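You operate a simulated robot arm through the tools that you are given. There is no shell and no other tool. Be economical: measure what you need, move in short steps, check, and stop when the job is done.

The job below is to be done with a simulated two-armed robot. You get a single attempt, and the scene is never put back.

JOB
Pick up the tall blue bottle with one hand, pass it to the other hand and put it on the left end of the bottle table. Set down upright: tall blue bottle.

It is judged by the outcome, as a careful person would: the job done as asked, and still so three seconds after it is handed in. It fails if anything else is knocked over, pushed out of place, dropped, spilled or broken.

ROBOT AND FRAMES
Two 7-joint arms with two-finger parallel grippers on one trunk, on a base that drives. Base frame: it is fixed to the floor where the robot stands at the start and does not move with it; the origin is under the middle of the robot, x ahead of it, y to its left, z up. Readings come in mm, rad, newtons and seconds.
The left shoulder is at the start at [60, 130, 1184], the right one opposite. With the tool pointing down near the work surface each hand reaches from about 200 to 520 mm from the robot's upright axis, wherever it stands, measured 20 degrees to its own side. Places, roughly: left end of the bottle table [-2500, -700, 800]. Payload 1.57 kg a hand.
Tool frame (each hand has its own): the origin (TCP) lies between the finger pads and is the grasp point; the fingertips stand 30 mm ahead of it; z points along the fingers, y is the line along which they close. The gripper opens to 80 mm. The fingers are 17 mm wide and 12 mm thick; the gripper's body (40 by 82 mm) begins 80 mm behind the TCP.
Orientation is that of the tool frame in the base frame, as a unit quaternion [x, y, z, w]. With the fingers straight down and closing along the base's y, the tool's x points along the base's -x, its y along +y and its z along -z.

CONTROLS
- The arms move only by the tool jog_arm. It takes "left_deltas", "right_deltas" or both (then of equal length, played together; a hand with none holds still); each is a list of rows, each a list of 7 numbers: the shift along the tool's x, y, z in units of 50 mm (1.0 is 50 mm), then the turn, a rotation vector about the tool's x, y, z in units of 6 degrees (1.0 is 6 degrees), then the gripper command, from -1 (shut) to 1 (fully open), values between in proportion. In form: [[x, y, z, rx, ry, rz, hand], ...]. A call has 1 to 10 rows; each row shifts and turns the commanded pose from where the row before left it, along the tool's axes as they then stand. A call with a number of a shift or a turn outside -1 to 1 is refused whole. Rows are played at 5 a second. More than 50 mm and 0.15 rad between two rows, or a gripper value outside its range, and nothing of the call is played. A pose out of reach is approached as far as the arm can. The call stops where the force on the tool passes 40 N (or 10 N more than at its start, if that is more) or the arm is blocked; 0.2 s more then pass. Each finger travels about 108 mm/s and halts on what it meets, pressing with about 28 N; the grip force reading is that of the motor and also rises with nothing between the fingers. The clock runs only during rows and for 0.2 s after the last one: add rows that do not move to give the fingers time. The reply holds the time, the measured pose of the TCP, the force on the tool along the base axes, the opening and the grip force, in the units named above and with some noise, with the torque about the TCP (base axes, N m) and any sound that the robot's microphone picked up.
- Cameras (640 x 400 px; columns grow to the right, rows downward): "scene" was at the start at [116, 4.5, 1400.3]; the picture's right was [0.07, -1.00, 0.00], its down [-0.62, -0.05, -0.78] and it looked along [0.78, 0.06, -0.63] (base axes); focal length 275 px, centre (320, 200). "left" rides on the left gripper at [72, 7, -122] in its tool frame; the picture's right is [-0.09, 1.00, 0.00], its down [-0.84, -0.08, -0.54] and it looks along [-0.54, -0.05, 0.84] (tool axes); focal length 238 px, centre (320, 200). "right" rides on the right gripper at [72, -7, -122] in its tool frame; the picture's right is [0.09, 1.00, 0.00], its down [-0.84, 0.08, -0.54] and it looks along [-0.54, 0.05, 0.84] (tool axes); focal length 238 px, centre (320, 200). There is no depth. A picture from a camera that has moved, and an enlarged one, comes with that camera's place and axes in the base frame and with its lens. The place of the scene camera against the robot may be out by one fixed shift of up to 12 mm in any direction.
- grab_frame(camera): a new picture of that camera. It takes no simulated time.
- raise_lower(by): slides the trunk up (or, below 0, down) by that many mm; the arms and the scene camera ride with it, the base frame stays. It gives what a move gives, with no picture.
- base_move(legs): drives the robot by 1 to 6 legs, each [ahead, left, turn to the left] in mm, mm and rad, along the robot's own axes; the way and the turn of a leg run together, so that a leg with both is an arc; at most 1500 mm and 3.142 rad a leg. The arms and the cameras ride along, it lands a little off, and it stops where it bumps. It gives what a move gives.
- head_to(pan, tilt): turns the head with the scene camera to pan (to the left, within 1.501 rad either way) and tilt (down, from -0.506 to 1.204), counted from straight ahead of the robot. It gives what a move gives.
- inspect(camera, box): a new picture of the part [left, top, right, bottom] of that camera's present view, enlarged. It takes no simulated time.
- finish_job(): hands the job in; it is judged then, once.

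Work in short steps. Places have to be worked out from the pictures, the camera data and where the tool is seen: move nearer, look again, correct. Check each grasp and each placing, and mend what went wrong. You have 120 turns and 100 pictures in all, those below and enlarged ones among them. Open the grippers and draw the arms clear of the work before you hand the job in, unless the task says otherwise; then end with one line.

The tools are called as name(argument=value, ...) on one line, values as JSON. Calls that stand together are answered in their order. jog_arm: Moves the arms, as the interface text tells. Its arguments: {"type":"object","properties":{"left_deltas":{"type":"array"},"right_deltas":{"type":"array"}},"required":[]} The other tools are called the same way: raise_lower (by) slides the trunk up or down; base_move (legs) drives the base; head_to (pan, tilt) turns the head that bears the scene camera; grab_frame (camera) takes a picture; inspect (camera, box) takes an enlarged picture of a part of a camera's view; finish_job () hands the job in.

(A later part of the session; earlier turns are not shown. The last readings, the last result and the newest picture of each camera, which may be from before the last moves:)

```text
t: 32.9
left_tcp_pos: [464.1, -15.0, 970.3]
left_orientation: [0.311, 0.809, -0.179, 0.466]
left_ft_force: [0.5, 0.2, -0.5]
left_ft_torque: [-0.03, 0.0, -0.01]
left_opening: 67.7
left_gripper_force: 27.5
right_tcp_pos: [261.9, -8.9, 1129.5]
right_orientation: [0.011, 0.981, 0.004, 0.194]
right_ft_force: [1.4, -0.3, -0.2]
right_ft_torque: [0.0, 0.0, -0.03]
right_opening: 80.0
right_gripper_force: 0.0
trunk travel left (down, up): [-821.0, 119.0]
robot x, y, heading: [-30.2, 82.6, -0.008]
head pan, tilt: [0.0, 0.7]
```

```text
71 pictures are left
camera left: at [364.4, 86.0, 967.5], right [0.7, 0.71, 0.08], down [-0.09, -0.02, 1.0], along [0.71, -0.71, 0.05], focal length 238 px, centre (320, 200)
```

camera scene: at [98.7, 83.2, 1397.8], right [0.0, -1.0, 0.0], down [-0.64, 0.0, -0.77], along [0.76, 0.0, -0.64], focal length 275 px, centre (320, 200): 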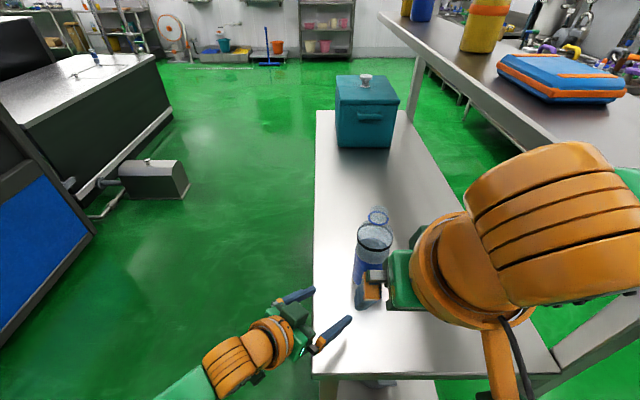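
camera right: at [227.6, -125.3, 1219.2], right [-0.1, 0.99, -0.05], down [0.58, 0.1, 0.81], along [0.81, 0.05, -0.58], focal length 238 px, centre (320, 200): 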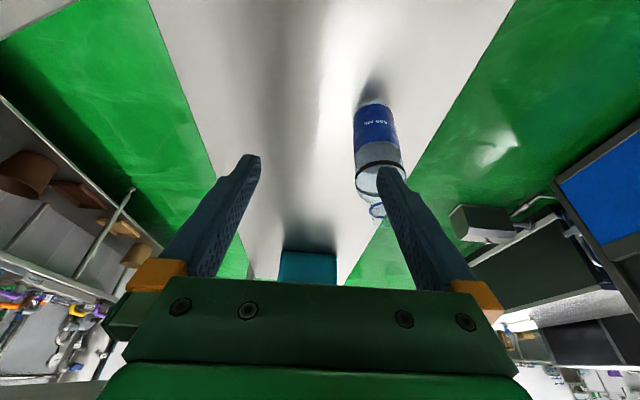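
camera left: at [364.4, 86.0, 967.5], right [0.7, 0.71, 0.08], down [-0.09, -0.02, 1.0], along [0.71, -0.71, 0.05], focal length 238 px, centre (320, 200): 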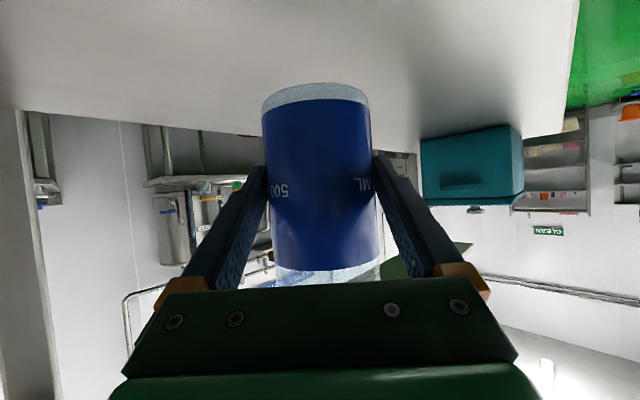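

Lifted cleanly. Raising another 60 mm and backing the base 400 mm away from the table.

jog_arm(left_deltas=[[-0.26, 0, -0.15, 0, 0, 0, -1], [-0.26, 0, -0.15, 0, 0, 0, -1], [-0.26, 0, -0.15, 0, 0, 0, -1], [-0.26, 0, -0.15, 0, 0, 0, -1]])

base_move(legs=[[-400, 0, 0]])

base_move(legs=[[0, 0, 1.2]])

head_to(pan=1.45, tilt=0.4)

grab_frame(camera="scene")

```text
t: 33.9
left_tcp_pos: [465.0, -13.7, 1028.7]
left_orientation: [0.31, 0.809, -0.179, 0.467]
left_ft_force: [-0.2, 0.2, -1.4]
left_ft_torque: [0.0, 0.0, 0.02]
left_opening: 67.5
left_gripper_force: 28.2
right_tcp_pos: [263.2, -8.6, 1130.4]
right_orientation: [0.011, 0.981, 0.004, 0.194]
right_ft_force: [-0.3, 0.1, -0.7]
right_ft_torque: [0.02, -0.03, 0.03]
right_opening: 80.1
right_gripper_force: 0.1
trunk travel left (down, up): [-821.0, 119.0]
robot x, y, heading: [-30.9, 81.4, -0.003]
head pan, tilt: [0.0, 0.7]
```

```text
t: 36.4
left_tcp_pos: [68.3, -14.2, 1027.4]
left_orientation: [0.312, 0.808, -0.181, 0.466]
left_ft_force: [0.0, 0.2, 0.3]
left_ft_torque: [-0.04, 0.01, 0.04]
left_opening: 67.9
left_gripper_force: 27.8
right_tcp_pos: [-132.9, -7.0, 1129.7]
right_orientation: [0.014, 0.981, 0.004, 0.193]
right_ft_force: [0.7, 0.2, 0.1]
right_ft_torque: [0.01, -0.01, 0.0]
right_opening: 80.0
right_gripper_force: 0.2
trunk travel left (down, up): [-821.0, 119.0]
robot x, y, heading: [-427.8, 88.8, -0.007]
head pan, tilt: [0.0, 0.7]
```

```text
t: 39.8
left_tcp_pos: [-144.0, 504.8, 1028.9]
left_orientation: [-0.189, 0.846, 0.109, 0.487]
left_ft_force: [0.1, -0.3, 0.2]
left_ft_torque: [0.0, -0.01, 0.02]
left_opening: 67.8
left_gripper_force: 28.1
right_tcp_pos: [-228.5, 320.8, 1130.7]
right_orientation: [-0.534, 0.823, 0.112, 0.158]
right_ft_force: [-0.4, 0.0, -0.3]
right_ft_torque: [-0.01, -0.04, -0.05]
right_opening: 79.9
right_gripper_force: 0.1
trunk travel left (down, up): [-821.0, 119.0]
robot x, y, heading: [-428.4, 86.1, 1.171]
head pan, tilt: [0.0, 0.7]
```

```text
t: 41.3
left_tcp_pos: [-143.5, 505.1, 1028.5]
left_orientation: [-0.188, 0.845, 0.109, 0.488]
left_ft_force: [0.4, -0.2, -0.5]
left_ft_torque: [0.01, 0.0, -0.01]
left_opening: 67.7
left_gripper_force: 28.0
right_tcp_pos: [-227.9, 320.0, 1130.2]
right_orientation: [-0.534, 0.823, 0.11, 0.159]
right_ft_force: [0.6, 0.4, 0.9]
right_ft_torque: [0.02, -0.01, -0.04]
right_opening: 80.2
right_gripper_force: 0.1
trunk travel left (down, up): [-821.0, 119.0]
robot x, y, heading: [-427.4, 87.8, 1.167]
head pan, tilt: [1.45, 0.4]
```

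```text
70 pictures are left
camera scene: at [-494.5, 178.0, 1424.7], right [0.5, 0.87, 0.0], down [0.34, -0.19, -0.92], along [-0.8, 0.46, -0.39], focal length 275 px, centre (320, 200)
```

scene: 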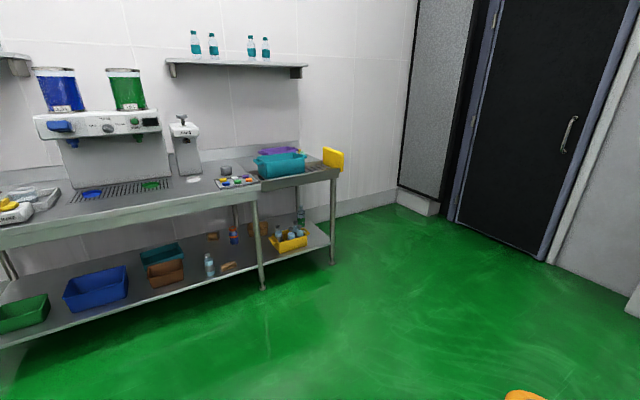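

The floor is clear. I turn further to face the destination and look at the table.

base_move(legs=[[0, 0, 1.95]])

head_to(pan=0.2, tilt=0.3)

grab_frame(camera="scene")

```text
t: 46.4
left_tcp_pos: [-918.8, 198.0, 1028.7]
left_orientation: [0.805, -0.32, -0.465, -0.185]
left_ft_force: [-0.2, 0.5, 0.0]
left_ft_torque: [-0.02, 0.0, 0.0]
left_opening: 67.7
left_gripper_force: 27.8
right_tcp_pos: [-717.0, 187.6, 1129.8]
right_orientation: [0.981, -0.022, -0.193, 0.004]
right_ft_force: [0.7, 0.3, 0.7]
right_ft_torque: [0.02, 0.03, -0.01]
right_opening: 79.9
right_gripper_force: 0.0
trunk travel left (down, up): [-821.0, 119.0]
robot x, y, heading: [-429.3, 86.2, 3.12]
head pan, tilt: [1.45, 0.4]
```

```text
t: 47.8
left_tcp_pos: [-919.3, 196.0, 1027.7]
left_orientation: [0.804, -0.321, -0.464, -0.185]
left_ft_force: [0.1, 0.2, -0.4]
left_ft_torque: [-0.04, 0.0, 0.02]
left_opening: 67.4
left_gripper_force: 28.6
right_tcp_pos: [-716.0, 187.7, 1129.9]
right_orientation: [0.981, -0.022, -0.193, 0.002]
right_ft_force: [0.5, -0.4, -0.1]
right_ft_torque: [-0.01, 0.01, -0.01]
right_opening: 80.2
right_gripper_force: 0.1
trunk travel left (down, up): [-821.0, 119.0]
robot x, y, heading: [-425.6, 83.6, 3.113]
head pan, tilt: [0.201, 0.3]
```

```text
69 pictures are left
camera scene: at [-576.3, 70.7, 1433.9], right [-0.17, 0.98, 0.0], down [0.29, 0.05, -0.96], along [-0.94, -0.17, -0.3], focal length 275 px, centre (320, 200)
```

scene: 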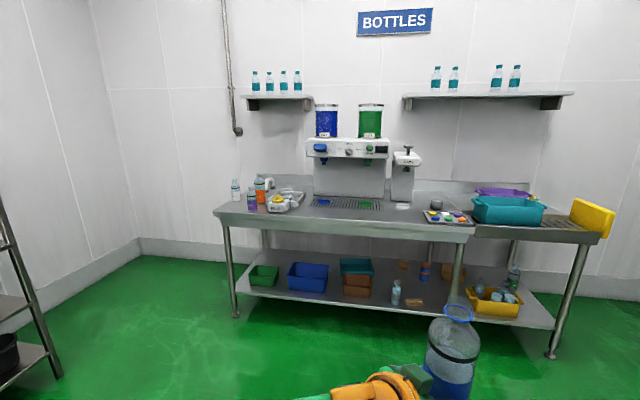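

This is the bottle table; its left end carries small items. Zooming in on that end.

inspect(camera="scene", box=[200, 150, 360, 250])

```text
4.00 times, centred on (280, 200) of scene
camera zoom: at [-576.3, 70.7, 1433.9], right [-0.17, 0.98, 0.0], down [0.29, 0.05, -0.96], along [-0.94, -0.17, -0.3], focal length 1100 px, centre (480, 200)
```

zoom: 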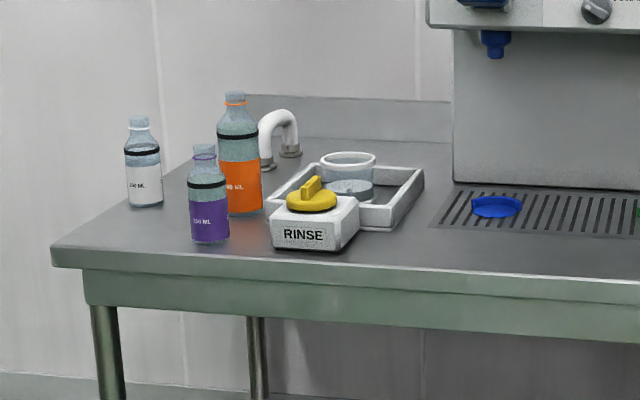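

Free spot on the left end, between the purple bottle, the white bottle and the table edge: about [-2250, -835]. First the handover, here in the open: I bring the bottle in front of the robot's middle and a little lower.

jog_arm(left_deltas=[[0.29, 0.23, -0.1, 0, 0, 0, -1], [0.29, 0.23, -0.1, 0, 0, 0, -1], [0.29, 0.23, -0.1, 0, 0, 0, -1], [0.29, 0.23, -0.1, 0, 0, 0, -1], [0.29, 0.23, -0.1, 0, 0, 0, -1], [0.29, 0.23, -0.1, 0, 0, 0, -1], [0, 0, 0, 0, 0, 0, -1]])

jog_arm(right_deltas=[[-0.4, -0.05, 0.6, 0, 0, 0, 1], [-0.4, -0.05, 0.6, 0, 0, 0, 1], [-0.4, -0.05, 0.6, 0, 0, 0, 1]])

head_to(pan=0.0, tilt=0.75)

grab_frame(camera="scene")

```text
t: 49.4
left_tcp_pos: [-916.4, 99.6, 969.4]
left_orientation: [0.804, -0.32, -0.465, -0.185]
left_ft_force: [0.3, -0.1, 0.3]
left_ft_torque: [0.0, 0.0, 0.0]
left_opening: 67.2
left_gripper_force: 28.1
right_tcp_pos: [-716.8, 187.5, 1129.0]
right_orientation: [0.981, -0.022, -0.194, 0.002]
right_ft_force: [-0.3, -0.5, 0.3]
right_ft_torque: [0.0, 0.02, 0.02]
right_opening: 80.2
right_gripper_force: 0.1
trunk travel left (down, up): [-821.0, 119.0]
robot x, y, heading: [-429.0, 84.5, 3.113]
head pan, tilt: [0.201, 0.3]
```

```text
t: 50.2
left_tcp_pos: [-916.9, 99.3, 969.1]
left_orientation: [0.805, -0.321, -0.464, -0.185]
left_ft_force: [0.3, 0.1, 0.5]
left_ft_torque: [-0.03, -0.03, 0.0]
left_opening: 67.7
left_gripper_force: 28.8
right_tcp_pos: [-806.9, 199.3, 1068.3]
right_orientation: [0.981, -0.023, -0.193, 0.002]
right_ft_force: [0.8, 0.7, 0.3]
right_ft_torque: [0.0, 0.01, -0.01]
right_opening: 80.1
right_gripper_force: 0.1
trunk travel left (down, up): [-821.0, 119.0]
robot x, y, heading: [-431.0, 87.1, 3.115]
head pan, tilt: [0.201, 0.3]
```

```text
t: 51.1
left_tcp_pos: [-917.0, 98.6, 968.8]
left_orientation: [0.804, -0.321, -0.465, -0.185]
left_ft_force: [-0.5, 0.1, 0.2]
left_ft_torque: [0.01, 0.02, 0.0]
left_opening: 67.4
left_gripper_force: 28.3
right_tcp_pos: [-803.8, 197.4, 1069.9]
right_orientation: [0.981, -0.024, -0.193, 0.002]
right_ft_force: [-0.6, 0.7, -0.9]
right_ft_torque: [0.01, -0.02, 0.03]
right_opening: 79.8
right_gripper_force: 0.0
trunk travel left (down, up): [-821.0, 119.0]
robot x, y, heading: [-425.8, 86.5, 3.118]
head pan, tilt: [0.0, 0.75]
```

```text
67 pictures are left
camera scene: at [-567.0, 89.1, 1393.6], right [0.03, 1.0, 0.0], down [0.68, -0.02, -0.73], along [-0.73, 0.02, -0.68], focal length 275 px, centre (320, 200)
```

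scene: 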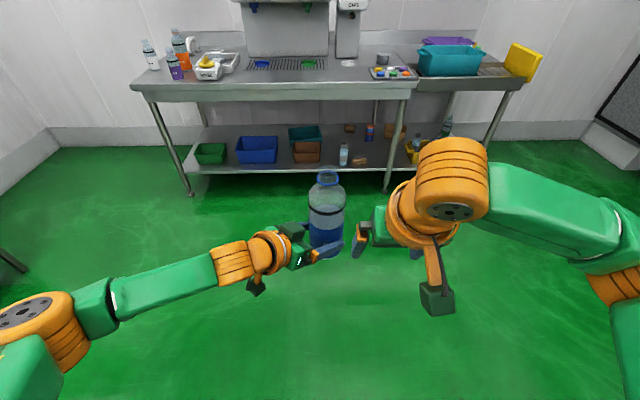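

Bottle is centred ahead, level in the left hand. Now yawing the right hand +42° in place, then pitching it by 38°.

jog_arm(right_deltas=[[0, 0, 0, -0.37, 0, -0.93, 1], [0, 0, 0, -0.37, 0, -0.93, 1], [0, 0, 0, -0.37, 0, -0.93, 1], [0, 0, 0, -0.37, 0, -0.93, 1], [0, 0, 0, -0.37, 0, -0.93, 1], [0, 0, 0, -0.37, 0, -0.93, 1], [0, 0, 0, -0.37, 0, -0.93, 1]])

jog_arm(right_deltas=[[0, 0, 0, 0, -0.9, 0, 1], [0, 0, 0, 0, -0.9, 0, 1], [0, 0, 0, 0, -0.9, 0, 1], [0, 0, 0, 0, -0.9, 0, 1], [0, 0, 0, 0, -0.9, 0, 1], [0, 0, 0, 0, -0.9, 0, 1], [0, 0, 0, 0, -0.9, 0, 1]])

grab_frame(camera="scene")

grab_frame(camera="right")

```text
t: 52.7
left_tcp_pos: [-916.4, 99.5, 968.7]
left_orientation: [0.804, -0.321, -0.464, -0.185]
left_ft_force: [0.7, -0.8, -1.2]
left_ft_torque: [-0.03, -0.03, 0.0]
left_opening: 67.0
left_gripper_force: 27.1
right_tcp_pos: [-806.8, 198.2, 1069.5]
right_orientation: [0.922, 0.332, -0.185, 0.068]
right_ft_force: [-0.2, 0.5, -0.4]
right_ft_torque: [-0.01, 0.03, 0.01]
right_opening: 79.8
right_gripper_force: 0.0
trunk travel left (down, up): [-821.0, 119.0]
robot x, y, heading: [-423.4, 87.6, 3.109]
head pan, tilt: [0.0, 0.75]
```

```text
t: 54.3
left_tcp_pos: [-916.8, 100.3, 968.6]
left_orientation: [0.804, -0.321, -0.464, -0.186]
left_ft_force: [0.6, -0.3, -0.4]
left_ft_torque: [-0.01, 0.0, -0.01]
left_opening: 67.1
left_gripper_force: 28.4
right_tcp_pos: [-805.1, 197.9, 1070.0]
right_orientation: [0.813, 0.292, -0.474, 0.171]
right_ft_force: [0.0, 0.0, -0.1]
right_ft_torque: [-0.03, 0.05, 0.0]
right_opening: 80.0
right_gripper_force: 0.1
trunk travel left (down, up): [-821.0, 119.0]
robot x, y, heading: [-430.1, 88.1, 3.116]
head pan, tilt: [0.0, 0.75]
```

```text
66 pictures are left
camera scene: at [-566.6, 89.6, 1393.6], right [0.03, 1.0, 0.0], down [0.68, -0.02, -0.73], along [-0.73, 0.02, -0.68], focal length 275 px, centre (320, 200)
```

scene: 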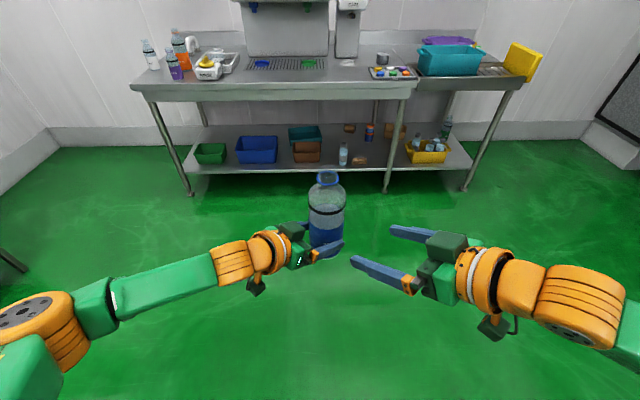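

```text
65 pictures are left
camera right: at [-701.5, 294.1, 1067.7], right [0.67, -0.74, -0.08], down [0.1, -0.02, 1.0], along [-0.74, -0.67, 0.06], focal length 238 px, centre (320, 200)
```

right: 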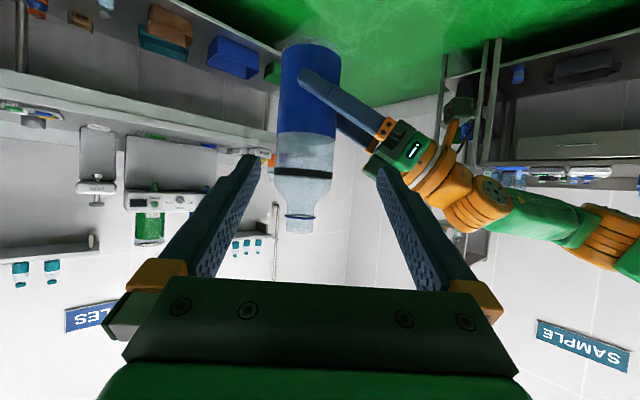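

I zoom in on the right camera to localize the bottle relative to the right hand.

inspect(camera="right", box=[240, 20, 400, 250])

```text
1.74 times, centred on (320, 135) of right
camera zoom: at [-701.5, 294.1, 1067.7], right [0.67, -0.74, -0.08], down [0.1, -0.02, 1.0], along [-0.74, -0.67, 0.06], focal length 414 px, centre (320, 313)
```

zoom: 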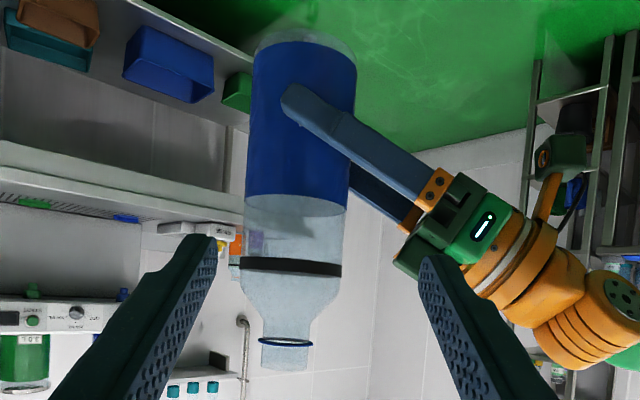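

Bottle axis at about [-923, 115], base at z 912. I move the right hand down to grip height z 1020 and 75 mm forward.

jog_arm(right_deltas=[[0.29, -0.04, 0.164, 0, 0, 0, 1], [0.29, -0.04, 0.164, 0, 0, 0, 1], [0.29, -0.04, 0.164, 0, 0, 0, 1], [-0.25, 0, 0.433, 0, 0, 0, 1], [-0.25, 0, 0.433, 0, 0, 0, 1], [-0.25, 0, 0.433, 0, 0, 0, 1], [0, 0, 0, 0, 0, 0, 1]])

inspect(camera="right", box=[200, 40, 440, 300])

inspect(camera="scene", box=[220, 150, 480, 320])

```text
t: 55.9
left_tcp_pos: [-920.4, 91.9, 967.9]
left_orientation: [0.808, -0.316, -0.465, -0.176]
left_ft_force: [-6.6, -5.4, -3.9]
left_ft_torque: [0.19, 0.01, -0.34]
left_opening: 67.1
left_gripper_force: 28.2
right_tcp_pos: [-868.2, 154.5, 1017.1]
right_orientation: [0.814, 0.292, -0.472, 0.171]
right_ft_force: [6.6, 6.3, 2.8]
right_ft_torque: [-0.1, -0.12, 0.4]
right_opening: 79.5
right_gripper_force: 0.0
trunk travel left (down, up): [-821.0, 119.0]
robot x, y, heading: [-425.1, 84.9, 3.111]
head pan, tilt: [0.0, 0.75]
stopped in row 7 (left hand): the force on the tool passed its limit at 42 N (the readings are from after the stop); the commanded pose is now the measured one
```

```text
1.54 times, centred on (320, 170) of right
camera zoom: at [-762.4, 250.6, 1017.1], right [0.67, -0.74, -0.08], down [0.09, -0.02, 1.0], along [-0.74, -0.67, 0.05], focal length 367 px, centre (320, 246)
```

zoom: 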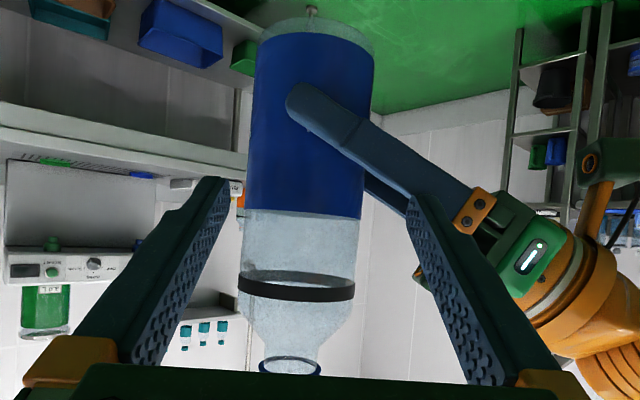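

```text
2.35 times, centred on (350, 235) of scene
camera zoom: at [-567.0, 89.2, 1393.6], right [0.03, 1.0, 0.0], down [0.68, -0.02, -0.73], along [-0.73, 0.02, -0.68], focal length 647 px, centre (249, 118)
```

zoom: 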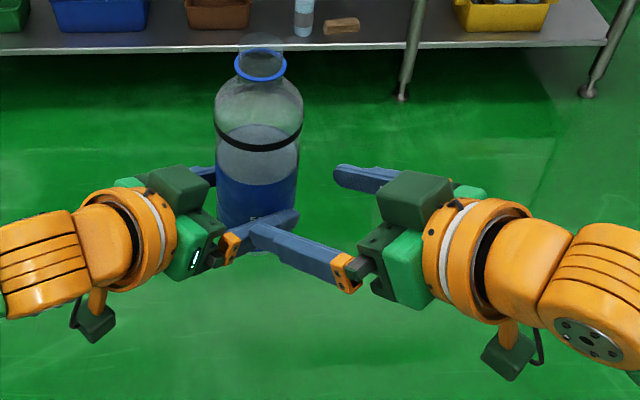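

The right fingertip brushed the left finger: its tilted tip sits too low on a level approach. I back off 10 mm, rise 45 mm, and will come in along the finger axis instead.

jog_arm(right_deltas=[[0.1, 0, -0.174, 0, 0, 0, 1], [-0.26, 0, -0.15, 0, 0, 0, 1], [-0.26, 0, -0.15, 0, 0, 0, 1], [-0.26, 0, -0.15, 0, 0, 0, 1], [0, 0, 0, 0, 0, 0, 1]])

inspect(camera="right", box=[200, 20, 440, 300])

grab_frame(camera="left")

```text
t: 57.1
left_tcp_pos: [-919.2, 94.0, 968.3]
left_orientation: [0.807, -0.317, -0.465, -0.178]
left_ft_force: [0.1, -0.8, -0.1]
left_ft_torque: [-0.01, -0.01, 0.0]
left_opening: 67.0
left_gripper_force: 27.7
right_tcp_pos: [-860.1, 159.4, 1062.8]
right_orientation: [0.814, 0.293, -0.471, 0.172]
right_ft_force: [-0.3, -0.3, -0.8]
right_ft_torque: [0.02, -0.01, -0.01]
right_opening: 80.3
right_gripper_force: 0.0
trunk travel left (down, up): [-821.0, 119.0]
robot x, y, heading: [-428.0, 82.8, 3.115]
head pan, tilt: [0.0, 0.75]
```

```text
1.43 times, centred on (320, 160) of right
camera zoom: at [-754.6, 255.9, 1061.4], right [0.67, -0.74, -0.08], down [0.09, -0.02, 1.0], along [-0.74, -0.67, 0.05], focal length 340 px, centre (320, 257)
```

zoom: 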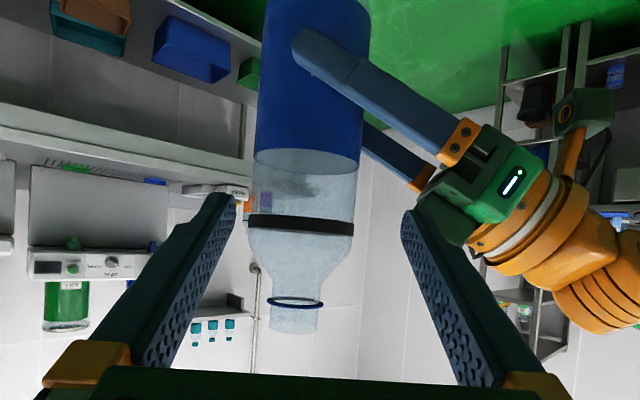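

```text
60 pictures are left
camera left: at [-819.5, -6.2, 967.1], right [-0.71, -0.7, 0.09], down [0.09, 0.03, 1.0], along [-0.7, 0.71, 0.04], focal length 238 px, centre (320, 200)
```

left: 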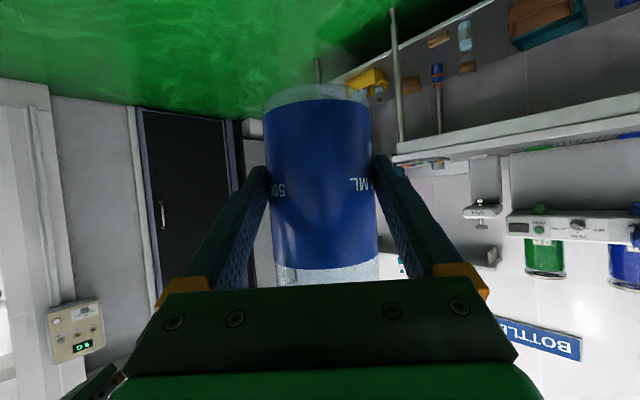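

Left grasp is unchanged. The bottle is about 8 mm off sideways and about 80 mm ahead of the right hand. I correct sideways and advance 45 mm along the fingers.

jog_arm(right_deltas=[[0, -0.16, 0, 0, 0, 0, 1], [0, 0, 0.3, 0, 0, 0, 1], [0, 0, 0.3, 0, 0, 0, 1], [0, 0, 0.3, 0, 0, 0, 1], [0, 0, 0, 0, 0, 0, 1]])

inspect(camera="right", box=[200, 20, 440, 300])

inspect(camera="scene", box=[220, 150, 480, 320])

```text
t: 58.3
left_tcp_pos: [-920.1, 93.9, 967.8]
left_orientation: [0.807, -0.317, -0.465, -0.178]
left_ft_force: [-1.0, -0.2, -0.4]
left_ft_torque: [0.01, -0.03, 0.02]
left_opening: 67.2
left_gripper_force: 27.8
right_tcp_pos: [-894.7, 141.5, 1041.2]
right_orientation: [0.814, 0.293, -0.471, 0.171]
right_ft_force: [0.7, -0.1, 0.0]
right_ft_torque: [0.01, -0.02, -0.04]
right_opening: 79.9
right_gripper_force: 0.0
trunk travel left (down, up): [-821.0, 119.0]
robot x, y, heading: [-428.5, 87.8, 3.115]
head pan, tilt: [0.0, 0.75]
```

```text
1.43 times, centred on (320, 160) of right
camera zoom: at [-790.0, 238.2, 1039.9], right [0.67, -0.74, -0.08], down [0.09, -0.02, 1.0], along [-0.74, -0.67, 0.05], focal length 340 px, centre (320, 257)
```

zoom: 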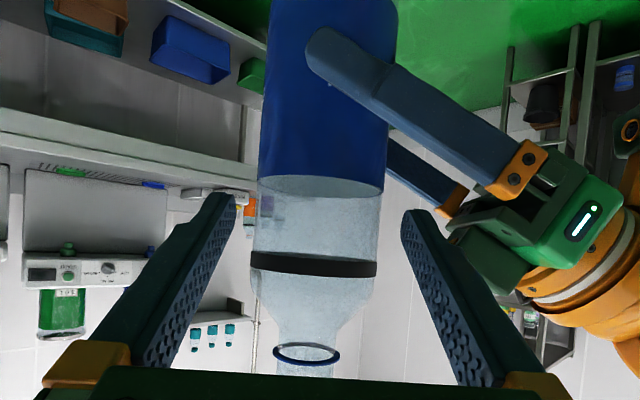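

```text
2.35 times, centred on (350, 235) of scene
camera zoom: at [-567.0, 89.3, 1393.6], right [0.03, 1.0, 0.0], down [0.68, -0.02, -0.73], along [-0.73, 0.02, -0.68], focal length 647 px, centre (249, 118)
```

zoom: 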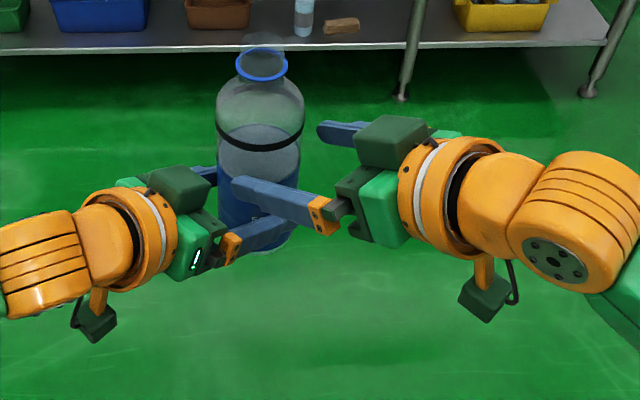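

Sideways alignment is now within a millimetre, and the right finger passes well above the left one. Advancing the last 37 mm.

jog_arm(right_deltas=[[0, 0, 0.25, 0, 0, 0, 1], [0, 0, 0.25, 0, 0, 0, 1], [0, 0, 0.24, 0, 0, 0, 1], [0, 0, 0, 0, 0, 0, 1]])

inspect(camera="right", box=[200, 20, 440, 300])

inspect(camera="scene", box=[220, 150, 480, 320])

```text
t: 59.3
left_tcp_pos: [-918.8, 93.5, 967.3]
left_orientation: [0.807, -0.316, -0.465, -0.178]
left_ft_force: [-0.2, 0.1, -0.1]
left_ft_torque: [0.01, 0.02, 0.01]
left_opening: 67.1
left_gripper_force: 27.5
right_tcp_pos: [-919.6, 121.8, 1021.8]
right_orientation: [0.814, 0.293, -0.472, 0.172]
right_ft_force: [-0.2, 0.4, -0.7]
right_ft_torque: [0.02, -0.01, -0.01]
right_opening: 79.9
right_gripper_force: 0.1
trunk travel left (down, up): [-821.0, 119.0]
robot x, y, heading: [-428.1, 86.6, 3.11]
head pan, tilt: [0.0, 0.75]
```

```text
1.43 times, centred on (320, 160) of right
camera zoom: at [-815.1, 217.8, 1020.9], right [0.67, -0.74, -0.08], down [0.09, -0.02, 1.0], along [-0.74, -0.67, 0.05], focal length 340 px, centre (320, 257)
```

zoom: 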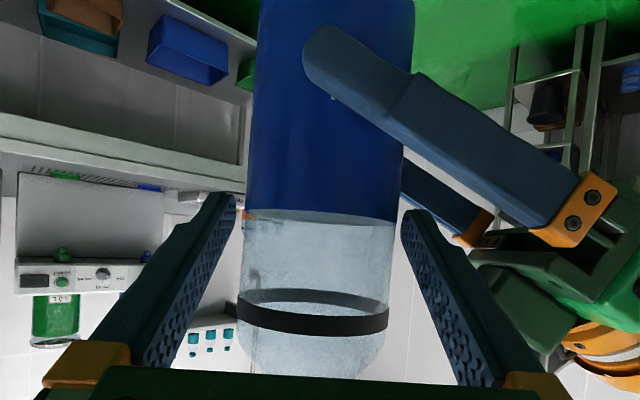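

```text
2.35 times, centred on (350, 235) of scene
camera zoom: at [-567.1, 89.2, 1393.6], right [0.03, 1.0, 0.0], down [0.68, -0.02, -0.73], along [-0.73, 0.02, -0.68], focal length 647 px, centre (249, 118)
```

zoom: 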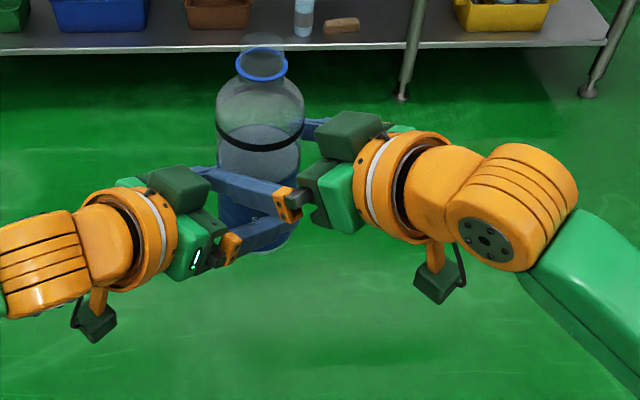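

The bottle is centred in the right fingers, axis about 8 mm ahead of the TCP. Closing the right hand while the left still holds.

jog_arm(right_deltas=[[0, 0, 0, 0, 0, 0, 0.7], [0, 0, 0, 0, 0, 0, 0.5], [0, 0, 0, 0, 0, 0, -1], [0, 0, 0, 0, 0, 0, -1], [0, 0, 0, 0, 0, 0, -1], [0, 0, 0, 0, 0, 0, -1]])

inspect(camera="right", box=[200, 20, 440, 300])

```text
t: 60.7
left_tcp_pos: [-920.1, 94.5, 968.3]
left_orientation: [0.807, -0.317, -0.465, -0.178]
left_ft_force: [-2.5, 4.0, -1.2]
left_ft_torque: [0.13, 0.08, 0.03]
left_opening: 67.1
left_gripper_force: 27.8
right_tcp_pos: [-918.6, 121.5, 1023.0]
right_orientation: [0.814, 0.292, -0.472, 0.171]
right_ft_force: [3.2, -5.0, 1.3]
right_ft_torque: [-0.38, -0.28, 0.04]
right_opening: 67.6
right_gripper_force: 27.8
trunk travel left (down, up): [-821.0, 119.0]
robot x, y, heading: [-426.6, 85.1, 3.113]
head pan, tilt: [0.0, 0.75]
```

```text
1.43 times, centred on (320, 160) of right
camera zoom: at [-815.0, 217.8, 1020.9], right [0.67, -0.74, -0.08], down [0.09, -0.02, 1.0], along [-0.74, -0.67, 0.05], focal length 340 px, centre (320, 257)
```

zoom: 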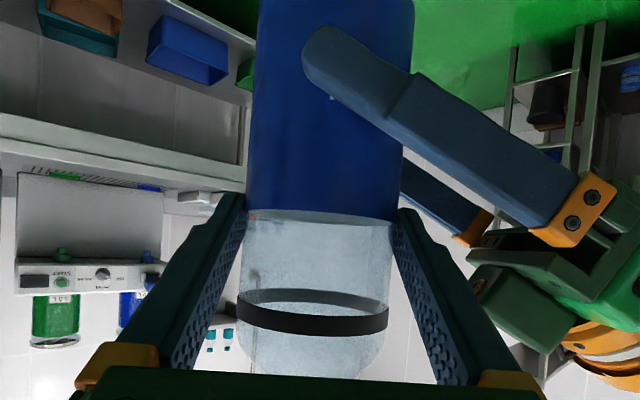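

Both hands hold (67.6 mm, 28 N on the right, small mutual forces). Opening the left hand and withdrawing it along its finger axis, which clears the right fingers above.

jog_arm(left_deltas=[[0, 0, 0, 0, 0, 0, 0.85], [0, 0, 0, 0, 0, 0, 1], [0, 0, 0, 0, 0, 0, 1]], right_deltas=[[0, 0, 0, 0, 0, 0, -1], [0, 0, 0, 0, 0, 0, -1], [0, 0, 0, 0, 0, 0, -1]])

inspect(camera="scene", box=[220, 150, 480, 320])

grab_frame(camera="left")

```text
t: 61.5
left_tcp_pos: [-918.9, 94.8, 969.2]
left_orientation: [0.807, -0.317, -0.464, -0.179]
left_ft_force: [0.1, -0.3, 0.5]
left_ft_torque: [0.01, 0.01, -0.01]
left_opening: 80.2
left_gripper_force: 0.1
right_tcp_pos: [-919.9, 121.8, 1022.8]
right_orientation: [0.814, 0.292, -0.472, 0.171]
right_ft_force: [-1.1, 0.2, -0.6]
right_ft_torque: [-0.04, 0.0, 0.0]
right_opening: 67.5
right_gripper_force: 28.5
trunk travel left (down, up): [-821.0, 119.0]
robot x, y, heading: [-426.5, 82.9, 3.112]
head pan, tilt: [0.0, 0.75]
```

```text
2.35 times, centred on (350, 235) of scene
camera zoom: at [-567.2, 89.2, 1393.5], right [0.03, 1.0, 0.0], down [0.68, -0.02, -0.73], along [-0.73, 0.02, -0.68], focal length 647 px, centre (249, 118)
```

zoom: 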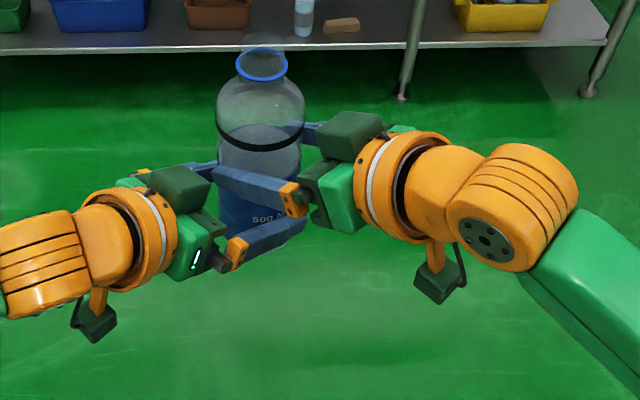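

```text
53 pictures are left
camera left: at [-819.5, -6.2, 967.1], right [-0.71, -0.7, 0.09], down [0.09, 0.03, 1.0], along [-0.7, 0.71, 0.04], focal length 238 px, centre (320, 200)
```

left: 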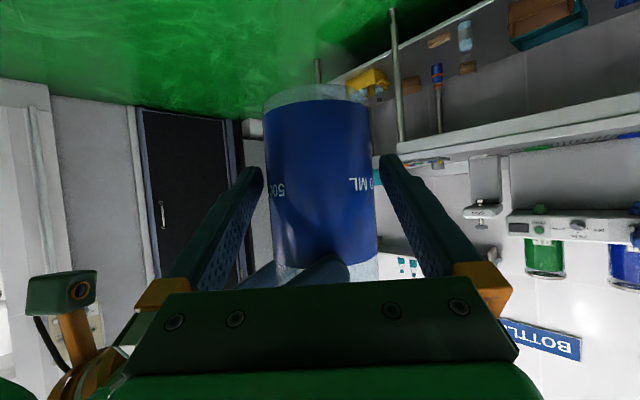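

The right hand holds the bottle alone, upright. Withdrawing the left hand horizontally backward.

jog_arm(left_deltas=[[0.2, 0, -0.347, 0, 0, 0, 1], [0.2, 0, -0.347, 0, 0, 0, 1], [0.3, 0, -0.52, 0, 0, 0, 1], [0.4, 0, -0.694, 0, 0, 0, 1], [0.4, 0, -0.694, 0, 0, 0, 1]])

grab_frame(camera="scene")

```text
t: 62.7
left_tcp_pos: [-808.7, -10.6, 970.4]
left_orientation: [0.806, -0.318, -0.466, -0.18]
left_ft_force: [-0.2, -0.6, -0.4]
left_ft_torque: [-0.04, 0.01, 0.0]
left_opening: 79.9
left_gripper_force: 0.0
right_tcp_pos: [-918.8, 122.2, 1022.1]
right_orientation: [0.814, 0.293, -0.472, 0.17]
right_ft_force: [0.2, -0.5, 0.9]
right_ft_torque: [-0.02, -0.02, 0.02]
right_opening: 67.7
right_gripper_force: 27.9
trunk travel left (down, up): [-821.0, 119.0]
robot x, y, heading: [-425.1, 88.2, 3.115]
head pan, tilt: [0.0, 0.75]
```

```text
52 pictures are left
camera scene: at [-565.2, 88.0, 1393.8], right [0.03, 1.0, 0.0], down [0.68, -0.02, -0.73], along [-0.73, 0.02, -0.68], focal length 275 px, centre (320, 200)
```

scene: 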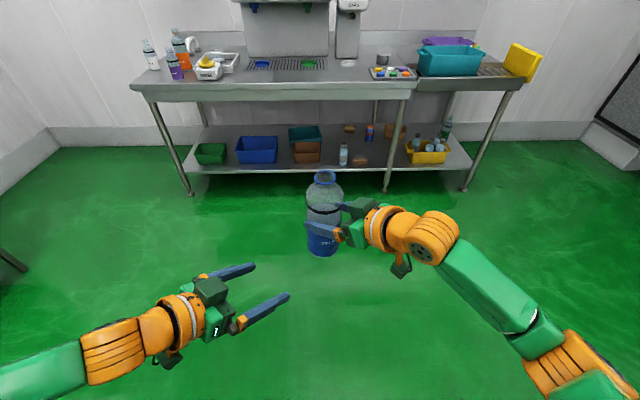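

Handover done. I raise the left hand out of the way, then drive toward the left end of the bottle table, stopping short to look.

jog_arm(left_deltas=[[-0.55, 0, -0.4, 0, 0, 0, 1], [-0.55, 0, -0.4, 0, 0, 0, 1], [-0.55, 0, -0.4, 0, 0, 0, 1], [-0.55, 0, -0.4, 0, 0, 0, 1], [-0.55, 0, -0.4, 0, 0, 0, 1]])

base_move(legs=[[600, 0, 0.027], [0, 939, 0], [300, 0, 0]])

head_to(pan=0.0, tilt=0.6)

grab_frame(camera="scene")

```text
t: 63.9
left_tcp_pos: [-796.1, -19.9, 1135.7]
left_orientation: [0.808, -0.317, -0.464, -0.178]
left_ft_force: [-0.5, -0.6, 0.3]
left_ft_torque: [-0.02, -0.02, -0.03]
left_opening: 79.8
left_gripper_force: 0.0
right_tcp_pos: [-918.4, 121.5, 1021.7]
right_orientation: [0.814, 0.292, -0.472, 0.171]
right_ft_force: [0.2, 0.4, 0.7]
right_ft_torque: [0.01, 0.04, 0.01]
right_opening: 67.6
right_gripper_force: 27.7
trunk travel left (down, up): [-821.0, 119.0]
robot x, y, heading: [-427.0, 88.5, 3.115]
head pan, tilt: [0.0, 0.75]
```

```text
t: 73.5
left_tcp_pos: [-1695.2, -977.1, 1136.5]
left_orientation: [0.811, -0.306, -0.468, -0.172]
left_ft_force: [-0.1, 0.0, 0.2]
left_ft_torque: [-0.02, 0.0, 0.03]
left_opening: 80.1
left_gripper_force: 0.0
right_tcp_pos: [-1820.9, -838.1, 1023.3]
right_orientation: [0.81, 0.303, -0.47, 0.177]
right_ft_force: [-0.3, -0.4, -0.6]
right_ft_torque: [0.01, -0.01, -0.01]
right_opening: 68.0
right_gripper_force: 28.1
trunk travel left (down, up): [-821.0, 119.0]
robot x, y, heading: [-1330.9, -858.9, -3.146]
head pan, tilt: [0.0, 0.75]
```

```text
t: 74.2
left_tcp_pos: [-1695.9, -975.4, 1136.4]
left_orientation: [0.811, -0.306, -0.467, -0.172]
left_ft_force: [0.5, 0.1, 0.2]
left_ft_torque: [0.04, -0.02, 0.02]
left_opening: 80.1
left_gripper_force: 0.0
right_tcp_pos: [-1822.3, -838.0, 1022.0]
right_orientation: [0.81, 0.304, -0.469, 0.177]
right_ft_force: [0.0, -0.4, -1.0]
right_ft_torque: [0.0, -0.01, 0.0]
right_opening: 67.6
right_gripper_force: 28.3
trunk travel left (down, up): [-821.0, 119.0]
robot x, y, heading: [-1328.8, -860.4, -3.145]
head pan, tilt: [0.0, 0.6]
```

```text
51 pictures are left
camera scene: at [-1474.7, -860.8, 1406.4], right [0.0, 1.0, 0.0], down [0.57, 0.0, -0.82], along [-0.82, 0.0, -0.57], focal length 275 px, centre (320, 200)
```

scene: 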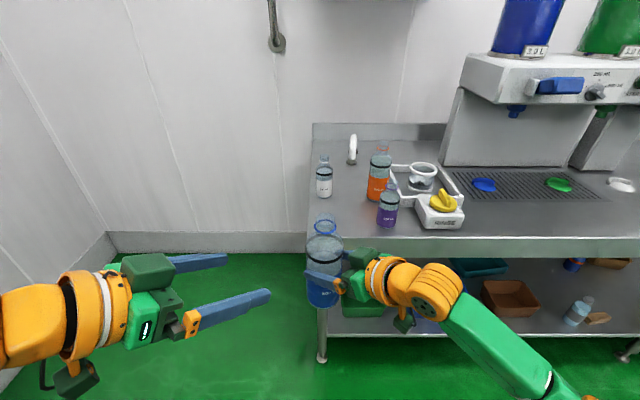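

Triangulating, the table top is near z 850, front edge x ≈ -2078, left edge y ≈ -900; white bottle at [-2312, -846], purple at [-2139, -645]. Target for the bottle: about [-2170, -810]. I turn 0.2 rad right so the hand clears the purple bottle, and move partway.

base_move(legs=[[0, 0, -0.2], [0, 136, 0], [120, 0, 0]])

grab_frame(camera="scene")

grab_frame(camera="right")

```text
t: 77.2
left_tcp_pos: [-1852.4, -1014.3, 1137.2]
left_orientation: [0.777, -0.386, -0.448, -0.217]
left_ft_force: [-0.2, -0.6, -0.3]
left_ft_torque: [0.01, 0.01, 0.0]
left_opening: 80.1
left_gripper_force: 0.0
right_tcp_pos: [-1949.7, -851.5, 1023.9]
right_orientation: [0.835, 0.222, -0.486, 0.13]
right_ft_force: [-0.3, 0.2, -0.1]
right_ft_torque: [-0.03, 0.01, -0.04]
right_opening: 67.5
right_gripper_force: 27.8
trunk travel left (down, up): [-821.0, 119.0]
robot x, y, heading: [-1472.2, -971.9, 2.939]
head pan, tilt: [0.0, 0.6]
```

```text
50 pictures are left
camera scene: at [-1612.2, -945.9, 1406.8], right [0.2, 0.98, 0.0], down [0.55, -0.11, -0.83], along [-0.81, 0.16, -0.56], focal length 275 px, centre (320, 200)
```

scene: 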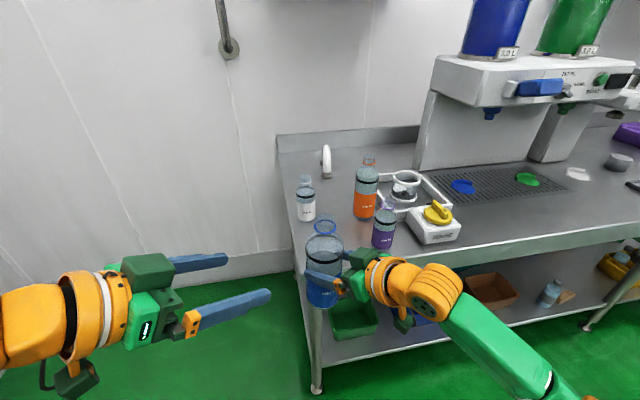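

```text
49 pictures are left
camera right: at [-1830.1, -776.0, 1022.0], right [0.53, -0.84, -0.08], down [0.09, -0.04, 1.0], along [-0.84, -0.54, 0.05], focal length 238 px, centre (320, 200)
```

right: 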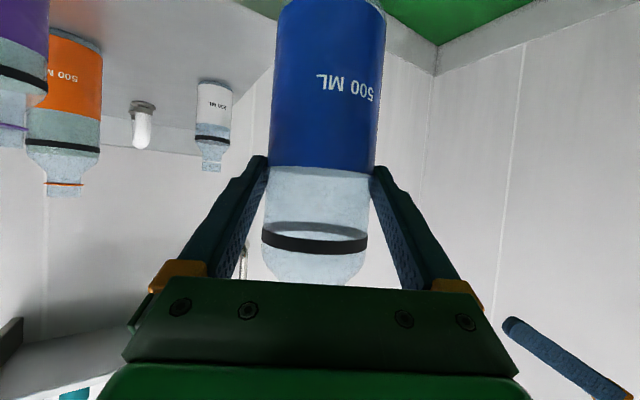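

Positions agree; the bottle must go 224 mm ahead and 6 mm right. I drive 110 mm, so the base is just over the edge, and check the height clearance.

base_move(legs=[[110, -6, 0]])

grab_frame(camera="right")

grab_frame(camera="scene")

```text
t: 78.3
left_tcp_pos: [-1955.6, -985.5, 1136.8]
left_orientation: [0.776, -0.386, -0.448, -0.217]
left_ft_force: [0.2, -0.2, -0.1]
left_ft_torque: [-0.03, 0.0, 0.0]
left_opening: 80.0
left_gripper_force: 0.0
right_tcp_pos: [-2053.4, -826.0, 1023.3]
right_orientation: [0.836, 0.222, -0.485, 0.129]
right_ft_force: [-0.4, 0.6, -0.8]
right_ft_torque: [-0.01, -0.02, -0.03]
right_opening: 67.5
right_gripper_force: 27.9
trunk travel left (down, up): [-821.0, 119.0]
robot x, y, heading: [-1576.7, -944.1, 2.941]
head pan, tilt: [0.0, 0.6]
```

```text
48 pictures are left
camera right: at [-1934.1, -748.7, 1022.1], right [0.53, -0.84, -0.08], down [0.09, -0.04, 1.0], along [-0.84, -0.54, 0.05], focal length 238 px, centre (320, 200)
```

right: 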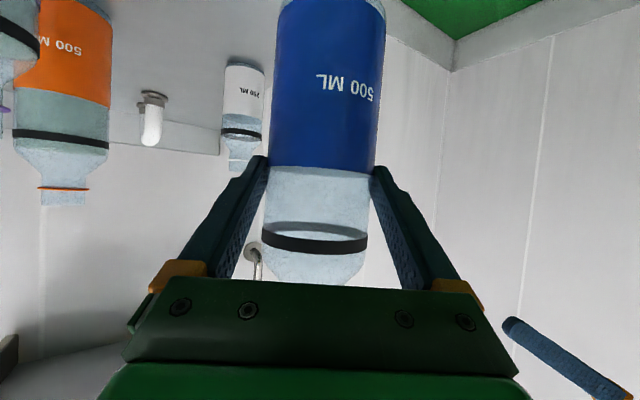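

```text
47 pictures are left
camera scene: at [-1715.9, -918.3, 1406.8], right [0.2, 0.98, 0.0], down [0.55, -0.11, -0.83], along [-0.81, 0.16, -0.56], focal length 275 px, centre (320, 200)
```

scene: 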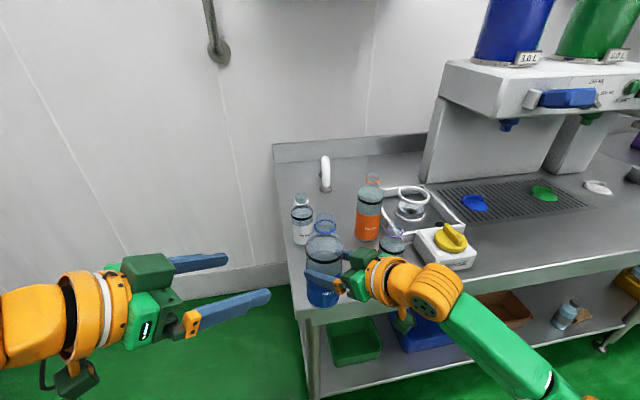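

Clear of the edge, other bottles well away. Driving the remaining 114 mm.

base_move(legs=[[114, 0, 0]])

grab_frame(camera="right")

grab_frame(camera="scene")

grab_frame(camera="left")

```text
t: 79.5
left_tcp_pos: [-2067.2, -964.0, 1136.6]
left_orientation: [0.776, -0.385, -0.449, -0.217]
left_ft_force: [0.4, -0.2, 0.1]
left_ft_torque: [0.01, 0.02, 0.03]
left_opening: 80.0
left_gripper_force: 0.1
right_tcp_pos: [-2164.5, -803.1, 1023.5]
right_orientation: [0.836, 0.222, -0.485, 0.129]
right_ft_force: [0.0, 0.4, -1.0]
right_ft_torque: [-0.01, 0.03, 0.02]
right_opening: 67.3
right_gripper_force: 28.1
trunk travel left (down, up): [-821.0, 119.0]
robot x, y, heading: [-1689.6, -921.0, 2.939]
head pan, tilt: [0.0, 0.6]
```

```text
46 pictures are left
camera right: at [-2044.6, -726.0, 1022.0], right [0.53, -0.84, -0.08], down [0.09, -0.04, 1.0], along [-0.84, -0.54, 0.05], focal length 238 px, centre (320, 200)
```

right: 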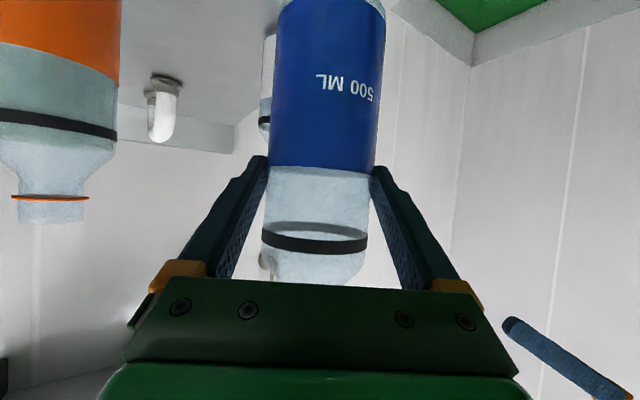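

```text
45 pictures are left
camera scene: at [-1826.5, -895.6, 1406.8], right [0.2, 0.98, 0.0], down [0.55, -0.11, -0.83], along [-0.81, 0.16, -0.56], focal length 275 px, centre (320, 200)
```

scene: 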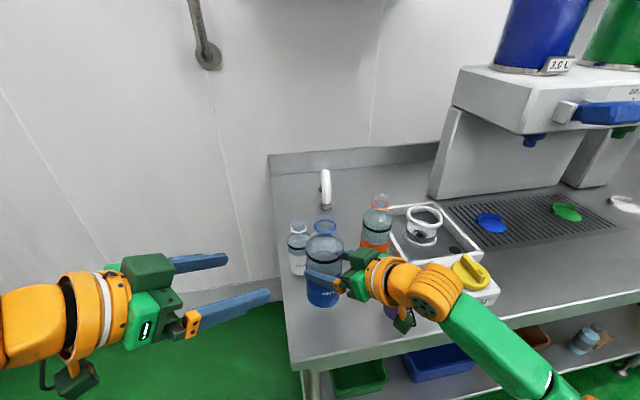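

```text
44 pictures are left
camera left: at [-1985.3, -1078.9, 1135.7], right [-0.82, -0.57, 0.09], down [0.1, 0.01, 1.0], along [-0.57, 0.82, 0.04], focal length 238 px, centre (320, 200)
```

left: 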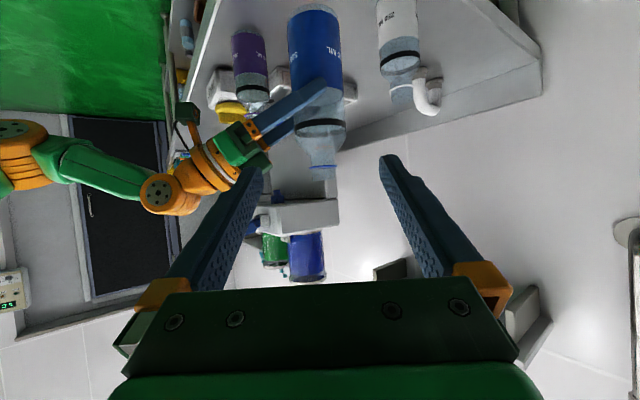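

The left camera gives a good side view. Zooming in to verify clearances before lowering.

inspect(camera="left", box=[150, 0, 450, 190])

inspect(camera="scene", box=[250, 180, 480, 340])

```text
2.11 times, centred on (300, 95) of left
camera zoom: at [-1985.3, -1078.9, 1135.7], right [-0.82, -0.57, 0.09], down [0.1, 0.01, 1.0], along [-0.57, 0.82, 0.04], focal length 502 px, centre (362, 421)
```

zoom: 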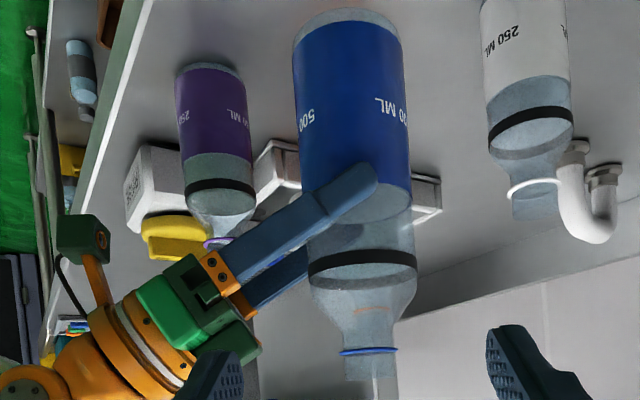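

```text
2.50 times, centred on (365, 260) of scene
camera zoom: at [-1826.5, -895.6, 1406.8], right [0.2, 0.98, 0.0], down [0.55, -0.11, -0.83], along [-0.81, 0.16, -0.56], focal length 688 px, centre (208, 50)
```

zoom: 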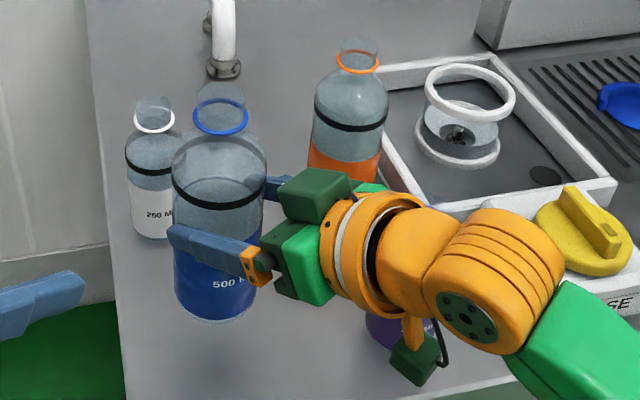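

Clearances are good: the pod and wrist are over 100 mm from the purple bottle. Lowering 44 mm.

jog_arm(right_deltas=[[0.19, 0, 0.109, 0, 0, 0, -1], [0.19, 0, 0.109, 0, 0, 0, -1], [0.19, 0, 0.109, 0, 0, 0, -1], [0.19, 0, 0.109, 0, 0, 0, -1], [0, 0, 0, 0, 0, 0, -1]])

inspect(camera="left", box=[150, 0, 450, 190])

```text
t: 80.8
left_tcp_pos: [-2069.0, -963.3, 1135.7]
left_orientation: [0.777, -0.385, -0.448, -0.217]
left_ft_force: [0.0, 0.3, 0.2]
left_ft_torque: [0.01, 0.01, 0.01]
left_opening: 80.2
left_gripper_force: 0.1
right_tcp_pos: [-2167.2, -802.8, 977.8]
right_orientation: [0.837, 0.222, -0.484, 0.13]
right_ft_force: [-0.2, -0.1, -1.1]
right_ft_torque: [0.0, 0.0, -0.01]
right_opening: 67.8
right_gripper_force: 28.2
trunk travel left (down, up): [-821.0, 119.0]
robot x, y, heading: [-1690.3, -920.1, 2.942]
head pan, tilt: [0.0, 0.6]
```

```text
2.11 times, centred on (300, 95) of left
camera zoom: at [-1987.9, -1078.4, 1135.0], right [-0.82, -0.57, 0.09], down [0.09, 0.01, 1.0], along [-0.57, 0.82, 0.04], focal length 502 px, centre (362, 421)
```

zoom: 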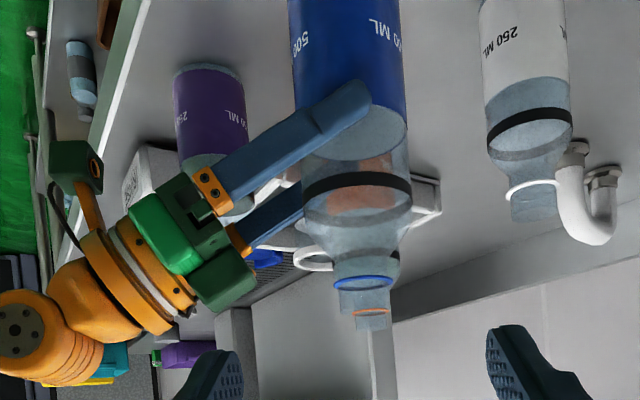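

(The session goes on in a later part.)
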